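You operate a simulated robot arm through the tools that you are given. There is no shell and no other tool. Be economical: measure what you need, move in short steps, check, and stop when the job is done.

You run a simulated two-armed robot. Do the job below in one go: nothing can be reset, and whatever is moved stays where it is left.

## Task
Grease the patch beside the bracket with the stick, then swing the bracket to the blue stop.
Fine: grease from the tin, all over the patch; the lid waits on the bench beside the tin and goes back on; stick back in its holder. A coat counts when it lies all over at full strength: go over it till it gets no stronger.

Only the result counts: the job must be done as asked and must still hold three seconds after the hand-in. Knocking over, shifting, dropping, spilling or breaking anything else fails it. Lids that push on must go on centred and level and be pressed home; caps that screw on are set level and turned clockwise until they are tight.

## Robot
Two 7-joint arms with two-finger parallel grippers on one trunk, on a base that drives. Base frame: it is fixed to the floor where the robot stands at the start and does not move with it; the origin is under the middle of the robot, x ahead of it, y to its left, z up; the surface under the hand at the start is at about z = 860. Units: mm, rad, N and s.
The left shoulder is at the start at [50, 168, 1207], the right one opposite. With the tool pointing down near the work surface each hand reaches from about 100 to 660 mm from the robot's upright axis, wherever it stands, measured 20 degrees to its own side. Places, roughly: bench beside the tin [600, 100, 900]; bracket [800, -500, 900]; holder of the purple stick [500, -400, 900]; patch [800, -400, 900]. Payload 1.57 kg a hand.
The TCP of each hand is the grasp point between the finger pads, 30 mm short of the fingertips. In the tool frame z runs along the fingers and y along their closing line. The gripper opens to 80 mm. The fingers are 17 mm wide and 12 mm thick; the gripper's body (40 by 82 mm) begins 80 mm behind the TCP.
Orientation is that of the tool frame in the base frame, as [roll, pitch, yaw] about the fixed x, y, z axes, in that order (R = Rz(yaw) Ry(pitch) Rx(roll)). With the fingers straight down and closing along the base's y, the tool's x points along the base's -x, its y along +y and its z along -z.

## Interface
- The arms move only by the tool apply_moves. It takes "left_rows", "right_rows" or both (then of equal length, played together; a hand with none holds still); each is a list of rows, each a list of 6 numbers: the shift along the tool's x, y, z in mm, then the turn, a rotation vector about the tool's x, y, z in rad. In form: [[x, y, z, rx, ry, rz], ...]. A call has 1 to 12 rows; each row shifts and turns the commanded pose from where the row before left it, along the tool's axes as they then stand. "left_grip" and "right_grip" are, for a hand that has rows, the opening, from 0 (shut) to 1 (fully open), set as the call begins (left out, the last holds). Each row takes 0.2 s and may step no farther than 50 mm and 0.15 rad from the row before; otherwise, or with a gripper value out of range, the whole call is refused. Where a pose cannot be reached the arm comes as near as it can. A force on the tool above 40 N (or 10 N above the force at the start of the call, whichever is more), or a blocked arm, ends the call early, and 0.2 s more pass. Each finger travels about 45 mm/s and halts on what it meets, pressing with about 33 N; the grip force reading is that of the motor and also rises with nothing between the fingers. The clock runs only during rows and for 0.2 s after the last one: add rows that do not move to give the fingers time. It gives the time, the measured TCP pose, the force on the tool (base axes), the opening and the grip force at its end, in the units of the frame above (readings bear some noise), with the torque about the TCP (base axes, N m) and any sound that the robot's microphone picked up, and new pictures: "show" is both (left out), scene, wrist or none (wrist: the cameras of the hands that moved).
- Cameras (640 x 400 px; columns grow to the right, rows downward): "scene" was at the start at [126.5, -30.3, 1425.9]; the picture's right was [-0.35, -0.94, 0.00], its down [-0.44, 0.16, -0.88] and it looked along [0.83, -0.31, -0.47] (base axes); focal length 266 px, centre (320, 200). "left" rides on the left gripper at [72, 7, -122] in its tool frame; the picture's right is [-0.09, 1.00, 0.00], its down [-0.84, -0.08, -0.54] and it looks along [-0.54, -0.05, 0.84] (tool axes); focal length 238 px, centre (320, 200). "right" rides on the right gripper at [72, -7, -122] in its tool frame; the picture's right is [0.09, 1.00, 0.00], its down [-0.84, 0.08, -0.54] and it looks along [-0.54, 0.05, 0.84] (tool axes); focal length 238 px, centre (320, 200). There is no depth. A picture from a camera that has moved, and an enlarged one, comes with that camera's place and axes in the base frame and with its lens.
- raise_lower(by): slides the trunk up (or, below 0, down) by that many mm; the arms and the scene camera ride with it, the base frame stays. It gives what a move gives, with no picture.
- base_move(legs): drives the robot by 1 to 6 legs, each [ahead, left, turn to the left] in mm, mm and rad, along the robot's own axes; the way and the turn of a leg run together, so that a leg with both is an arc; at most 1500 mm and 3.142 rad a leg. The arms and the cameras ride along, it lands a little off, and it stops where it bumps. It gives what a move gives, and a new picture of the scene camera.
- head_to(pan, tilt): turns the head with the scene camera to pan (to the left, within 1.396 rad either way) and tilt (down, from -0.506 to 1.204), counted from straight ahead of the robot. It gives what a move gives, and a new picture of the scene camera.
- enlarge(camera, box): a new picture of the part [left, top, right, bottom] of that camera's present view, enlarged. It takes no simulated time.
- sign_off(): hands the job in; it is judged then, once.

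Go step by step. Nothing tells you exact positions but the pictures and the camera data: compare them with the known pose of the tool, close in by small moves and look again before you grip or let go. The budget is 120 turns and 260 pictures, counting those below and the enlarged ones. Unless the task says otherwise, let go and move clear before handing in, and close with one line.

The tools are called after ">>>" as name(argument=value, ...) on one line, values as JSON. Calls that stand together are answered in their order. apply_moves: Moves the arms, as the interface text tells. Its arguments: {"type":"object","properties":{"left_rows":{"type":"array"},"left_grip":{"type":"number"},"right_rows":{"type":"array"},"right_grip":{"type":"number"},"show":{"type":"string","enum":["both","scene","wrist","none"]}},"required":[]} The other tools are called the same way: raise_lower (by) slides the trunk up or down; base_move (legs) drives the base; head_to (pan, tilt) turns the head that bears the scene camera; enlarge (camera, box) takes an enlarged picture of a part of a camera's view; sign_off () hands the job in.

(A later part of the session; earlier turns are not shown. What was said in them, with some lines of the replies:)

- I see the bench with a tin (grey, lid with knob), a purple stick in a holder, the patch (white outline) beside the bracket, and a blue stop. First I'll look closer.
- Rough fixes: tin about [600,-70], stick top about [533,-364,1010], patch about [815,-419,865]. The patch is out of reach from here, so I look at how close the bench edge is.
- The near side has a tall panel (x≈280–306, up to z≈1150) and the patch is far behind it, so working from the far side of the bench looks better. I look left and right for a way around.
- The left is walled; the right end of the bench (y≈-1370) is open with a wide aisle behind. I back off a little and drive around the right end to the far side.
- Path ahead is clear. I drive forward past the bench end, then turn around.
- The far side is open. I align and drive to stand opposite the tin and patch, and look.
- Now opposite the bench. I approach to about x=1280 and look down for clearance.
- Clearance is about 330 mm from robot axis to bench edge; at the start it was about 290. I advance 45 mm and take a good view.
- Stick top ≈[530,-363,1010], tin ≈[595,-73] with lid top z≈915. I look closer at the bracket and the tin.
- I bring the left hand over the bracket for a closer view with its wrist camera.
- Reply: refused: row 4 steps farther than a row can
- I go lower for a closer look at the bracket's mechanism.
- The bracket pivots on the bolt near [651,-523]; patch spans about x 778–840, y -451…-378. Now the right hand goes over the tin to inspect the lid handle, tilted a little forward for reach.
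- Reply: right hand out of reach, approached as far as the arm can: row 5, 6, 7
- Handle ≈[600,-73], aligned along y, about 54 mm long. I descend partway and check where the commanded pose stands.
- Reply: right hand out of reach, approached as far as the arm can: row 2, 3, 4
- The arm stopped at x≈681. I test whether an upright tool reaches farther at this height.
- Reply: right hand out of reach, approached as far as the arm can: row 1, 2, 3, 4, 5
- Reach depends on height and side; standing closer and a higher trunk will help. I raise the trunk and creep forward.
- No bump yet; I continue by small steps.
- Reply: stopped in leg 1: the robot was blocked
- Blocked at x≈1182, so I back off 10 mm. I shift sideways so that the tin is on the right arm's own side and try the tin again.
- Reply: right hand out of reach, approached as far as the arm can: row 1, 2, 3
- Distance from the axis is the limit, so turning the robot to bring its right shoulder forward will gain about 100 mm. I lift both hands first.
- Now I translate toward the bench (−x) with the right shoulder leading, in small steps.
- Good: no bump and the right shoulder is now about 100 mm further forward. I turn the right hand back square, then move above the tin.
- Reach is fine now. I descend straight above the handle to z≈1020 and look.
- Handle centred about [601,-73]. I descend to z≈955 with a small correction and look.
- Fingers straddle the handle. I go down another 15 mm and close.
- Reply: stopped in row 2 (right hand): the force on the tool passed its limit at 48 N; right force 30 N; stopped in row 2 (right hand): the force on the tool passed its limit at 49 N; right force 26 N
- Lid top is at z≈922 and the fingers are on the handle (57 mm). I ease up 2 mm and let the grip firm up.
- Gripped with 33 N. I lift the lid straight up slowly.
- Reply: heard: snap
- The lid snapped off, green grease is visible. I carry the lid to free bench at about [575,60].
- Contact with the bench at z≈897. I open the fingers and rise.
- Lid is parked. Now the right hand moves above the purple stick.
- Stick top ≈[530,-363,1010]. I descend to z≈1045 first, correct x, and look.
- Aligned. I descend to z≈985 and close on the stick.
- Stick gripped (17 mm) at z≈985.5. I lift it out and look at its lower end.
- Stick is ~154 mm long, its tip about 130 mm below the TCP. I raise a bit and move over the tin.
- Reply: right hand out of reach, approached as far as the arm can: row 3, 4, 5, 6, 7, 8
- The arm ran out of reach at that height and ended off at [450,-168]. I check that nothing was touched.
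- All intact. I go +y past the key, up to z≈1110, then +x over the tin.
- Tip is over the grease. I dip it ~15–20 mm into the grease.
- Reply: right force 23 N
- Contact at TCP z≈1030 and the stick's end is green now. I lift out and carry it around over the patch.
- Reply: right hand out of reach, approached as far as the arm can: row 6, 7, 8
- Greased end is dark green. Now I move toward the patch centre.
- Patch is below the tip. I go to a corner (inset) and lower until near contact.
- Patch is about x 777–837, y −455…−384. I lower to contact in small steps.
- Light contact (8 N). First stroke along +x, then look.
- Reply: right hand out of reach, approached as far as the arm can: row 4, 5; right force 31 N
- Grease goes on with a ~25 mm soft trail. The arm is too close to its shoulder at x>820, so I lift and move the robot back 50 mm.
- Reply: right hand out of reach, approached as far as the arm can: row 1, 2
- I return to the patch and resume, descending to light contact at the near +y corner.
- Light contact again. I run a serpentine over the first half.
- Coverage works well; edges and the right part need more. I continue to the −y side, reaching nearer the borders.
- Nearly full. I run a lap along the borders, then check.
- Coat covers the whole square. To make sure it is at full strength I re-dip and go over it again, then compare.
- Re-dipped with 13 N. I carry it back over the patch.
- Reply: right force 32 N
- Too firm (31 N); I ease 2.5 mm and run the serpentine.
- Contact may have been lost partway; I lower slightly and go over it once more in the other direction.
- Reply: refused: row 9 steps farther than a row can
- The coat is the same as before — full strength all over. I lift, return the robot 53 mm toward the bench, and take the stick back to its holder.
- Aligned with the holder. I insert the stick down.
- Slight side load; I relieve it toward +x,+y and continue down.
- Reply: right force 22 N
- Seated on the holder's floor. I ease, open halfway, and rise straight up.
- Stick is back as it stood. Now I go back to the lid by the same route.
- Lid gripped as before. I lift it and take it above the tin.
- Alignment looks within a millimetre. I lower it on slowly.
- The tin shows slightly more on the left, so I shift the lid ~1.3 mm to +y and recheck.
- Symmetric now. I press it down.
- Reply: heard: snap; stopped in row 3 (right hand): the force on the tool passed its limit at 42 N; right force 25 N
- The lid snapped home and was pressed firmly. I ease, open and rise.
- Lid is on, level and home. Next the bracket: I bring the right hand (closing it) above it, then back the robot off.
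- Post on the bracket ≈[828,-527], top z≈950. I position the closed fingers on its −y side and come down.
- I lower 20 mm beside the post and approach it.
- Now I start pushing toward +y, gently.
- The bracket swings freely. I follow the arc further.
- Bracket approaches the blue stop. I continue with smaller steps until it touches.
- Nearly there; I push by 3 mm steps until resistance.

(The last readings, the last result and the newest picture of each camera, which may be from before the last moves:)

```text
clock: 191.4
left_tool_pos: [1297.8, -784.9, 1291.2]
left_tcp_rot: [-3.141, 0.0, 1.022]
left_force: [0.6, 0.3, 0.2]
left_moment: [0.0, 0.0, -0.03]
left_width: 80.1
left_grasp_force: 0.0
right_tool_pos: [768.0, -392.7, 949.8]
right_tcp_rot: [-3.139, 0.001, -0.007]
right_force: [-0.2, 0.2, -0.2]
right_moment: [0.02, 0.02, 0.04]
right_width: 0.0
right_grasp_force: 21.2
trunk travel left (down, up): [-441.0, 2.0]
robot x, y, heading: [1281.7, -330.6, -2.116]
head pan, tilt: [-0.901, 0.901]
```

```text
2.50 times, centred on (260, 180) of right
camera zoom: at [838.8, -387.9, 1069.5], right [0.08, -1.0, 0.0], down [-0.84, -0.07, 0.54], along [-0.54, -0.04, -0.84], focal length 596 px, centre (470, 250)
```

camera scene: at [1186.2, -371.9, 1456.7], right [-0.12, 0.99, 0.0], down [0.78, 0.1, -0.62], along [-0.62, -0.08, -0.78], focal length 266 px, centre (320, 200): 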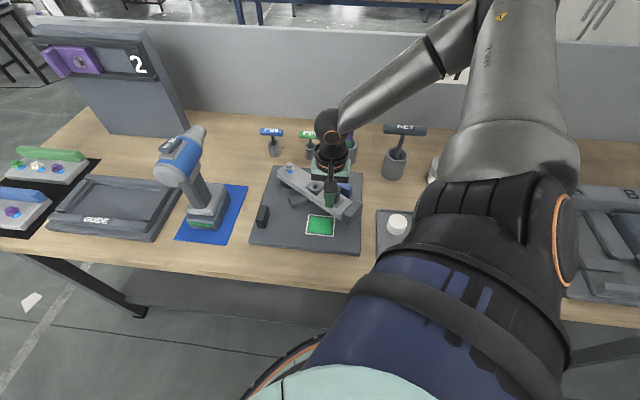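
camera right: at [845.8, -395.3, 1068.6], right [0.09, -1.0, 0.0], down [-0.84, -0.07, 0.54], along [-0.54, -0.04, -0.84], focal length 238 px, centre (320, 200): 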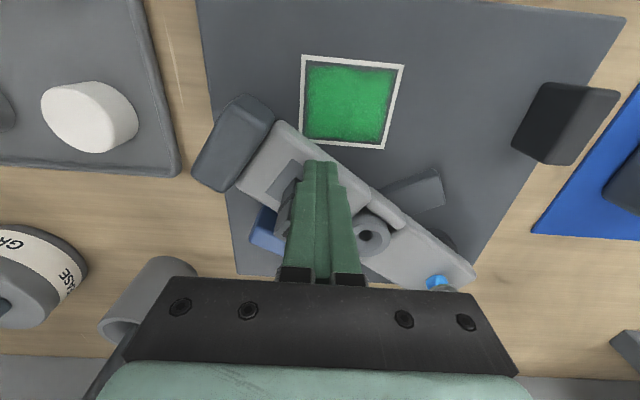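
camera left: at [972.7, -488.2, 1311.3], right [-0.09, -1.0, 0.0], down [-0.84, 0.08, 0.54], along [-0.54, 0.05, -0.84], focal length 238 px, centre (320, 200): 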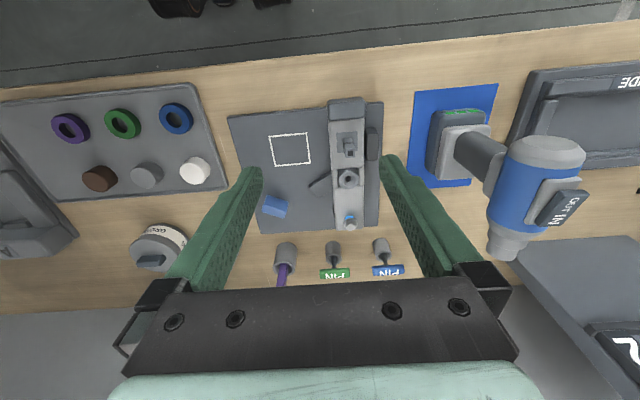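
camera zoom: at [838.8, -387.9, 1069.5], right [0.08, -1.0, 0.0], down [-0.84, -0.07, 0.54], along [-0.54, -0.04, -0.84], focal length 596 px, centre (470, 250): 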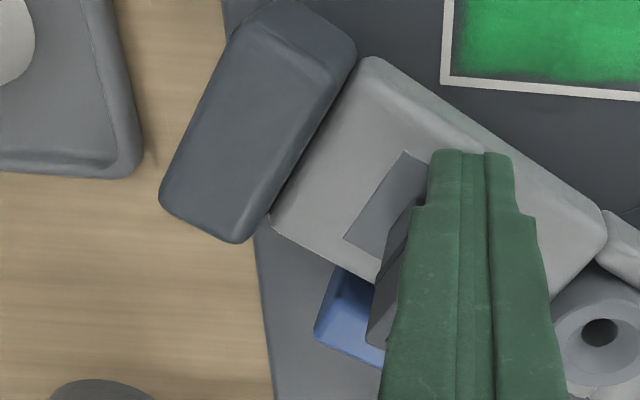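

>>> apply_moves(right_rows=[[-3, -2.4, 0, 0, 0, 0], [-3, -2.4, 0, 0, 0, 0], [-3, -2.2, 0, 0, 0, 0]], show="none")

>>> apply_moves(right_rows=[[-3, -2, 0, 0, 0, 0], [-3, -2, 0, 0, 0, 0]], show="wrist")

```text
clock: 192.2
left_tool_pos: [1298.0, -787.1, 1289.4]
left_tcp_rot: [-3.14, -0.001, 1.023]
left_force: [0.6, 0.2, 0.6]
left_moment: [-0.02, -0.02, 0.01]
left_width: 79.7
left_grasp_force: 0.0
right_tool_pos: [762.1, -388.6, 949.2]
right_tcp_rot: [-3.141, -0.001, -0.003]
right_force: [13.1, -10.4, -3.7]
right_moment: [0.13, 0.18, -0.07]
right_width: 0.0
right_grasp_force: 21.4
trunk travel left (down, up): [-441.0, 2.0]
robot x, y, heading: [1279.7, -329.1, -2.113]
head pan, tilt: [-0.901, 0.901]
```

```text
clock: 192.8
left_tool_pos: [1299.2, -785.1, 1291.1]
left_tcp_rot: [3.141, 0.002, 1.023]
left_force: [-0.5, 0.2, -0.9]
left_moment: [-0.02, -0.04, 0.0]
left_width: 80.3
left_grasp_force: 0.1
right_tool_pos: [762.7, -388.3, 950.2]
right_tcp_rot: [3.124, -0.014, -0.002]
right_force: [10.1, -10.9, 1.0]
right_moment: [0.15, 0.19, -0.05]
right_width: 0.0
right_grasp_force: 21.4
trunk travel left (down, up): [-441.0, 2.0]
robot x, y, heading: [1282.0, -331.2, -2.111]
head pan, tilt: [-0.901, 0.901]
stopped in row 2 (right hand): the force on the tool passed its limit at 42 N (the readings are from after the stop); the commanded pose is now the measured one
camera right: at [831.3, -380.6, 1071.4], right [0.09, -1.0, 0.02], down [-0.84, -0.07, 0.53], along [-0.53, -0.06, -0.85], focal length 238 px, centre (320, 200)
```

right: 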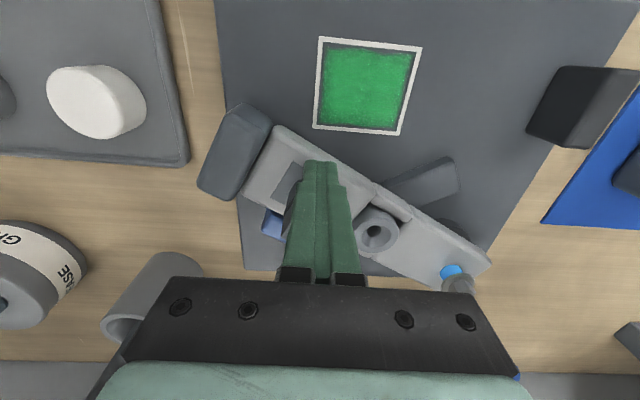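

The bracket is firmly against the blue stop. I back the fingers off away from the post, rise, and check everything.

>>> apply_moves(right_rows=[[4, 4, 0, 0, 0, 0], [6, 6, 0, 0, 0, 0], [8, 8, 0, 0, 0, 0], [0, 0, -40, 0, 0, 0], [0, 0, -45, 0, 0, 0], [0, 0, -45, 0, 0, 0], [0, 0, -45, 0, 0, 0]], show="both")

>>> enlarge(camera="right", box=[200, 20, 440, 200])

>>> enlarge(camera="scene", box=[230, 120, 390, 260])

```text
clock: 194.3
left_tool_pos: [1297.9, -786.0, 1290.8]
left_tcp_rot: [-3.141, 0.003, 1.024]
left_force: [0.2, -0.1, 0.7]
left_moment: [-0.03, 0.01, -0.01]
left_width: 80.2
left_grasp_force: 0.1
right_tool_pos: [777.5, -404.7, 1127.5]
right_tcp_rot: [3.135, -0.01, -0.003]
right_force: [-0.9, 0.3, 0.0]
right_moment: [-0.03, 0.0, 0.01]
right_width: 0.0
right_grasp_force: 21.1
trunk travel left (down, up): [-441.0, 2.0]
robot x, y, heading: [1280.2, -331.6, -2.118]
head pan, tilt: [-0.901, 0.901]
camera scene: at [1187.1, -372.6, 1456.7], right [-0.12, 0.99, 0.0], down [0.78, 0.1, -0.62], along [-0.62, -0.08, -0.78], focal length 266 px, centre (320, 200)
camera right: at [846.0, -398.1, 1248.1], right [0.09, -1.0, 0.01], down [-0.84, -0.07, 0.53], along [-0.53, -0.05, -0.85], focal length 238 px, centre (320, 200)
```

scene: 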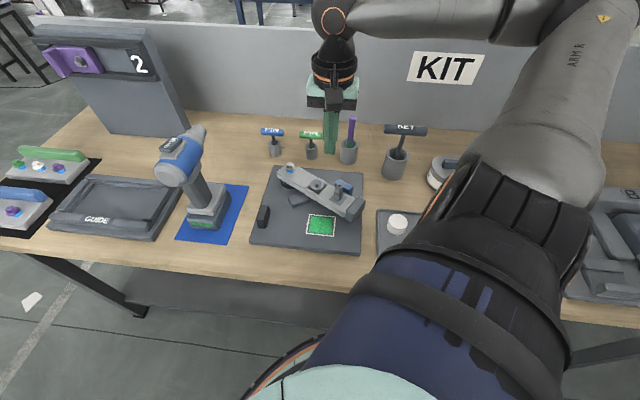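
right: 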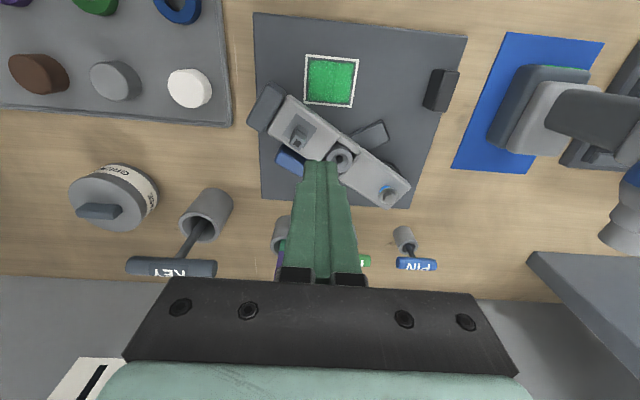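

```text
2.22 times, centred on (320, 110) of right
camera zoom: at [846.0, -398.1, 1248.1], right [0.09, -1.0, 0.01], down [-0.84, -0.07, 0.53], along [-0.53, -0.05, -0.85], focal length 530 px, centre (320, 400)
```

zoom: 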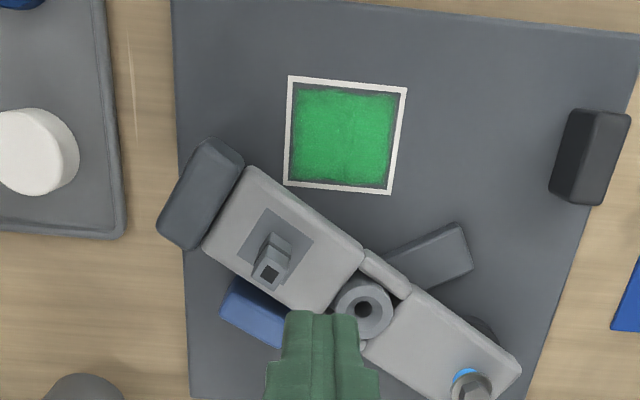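

```text
2.86 times, centred on (310, 190) of scene
camera zoom: at [1187.1, -372.6, 1456.7], right [-0.12, 0.99, 0.0], down [0.78, 0.1, -0.62], along [-0.62, -0.08, -0.78], focal length 762 px, centre (349, 229)
```

zoom: 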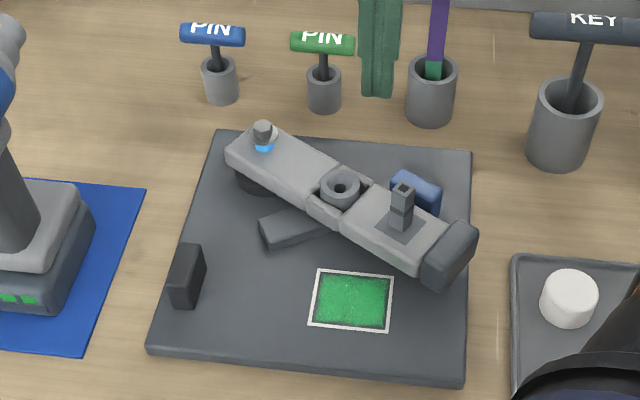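

Everything checks out: the patch is fully coated, the stick is in its holder, the lid is snapped on, the bracket rests on the blue stop, and both hands are clear. I hand in.

>>> sign_off()

```text
The job is handed in.
```

The patch is greased all over, and a second dip and pass left it no stronger. The bracket is hard against the blue stop, the lid is snapped back on the tin, and the stick is back in its holder.
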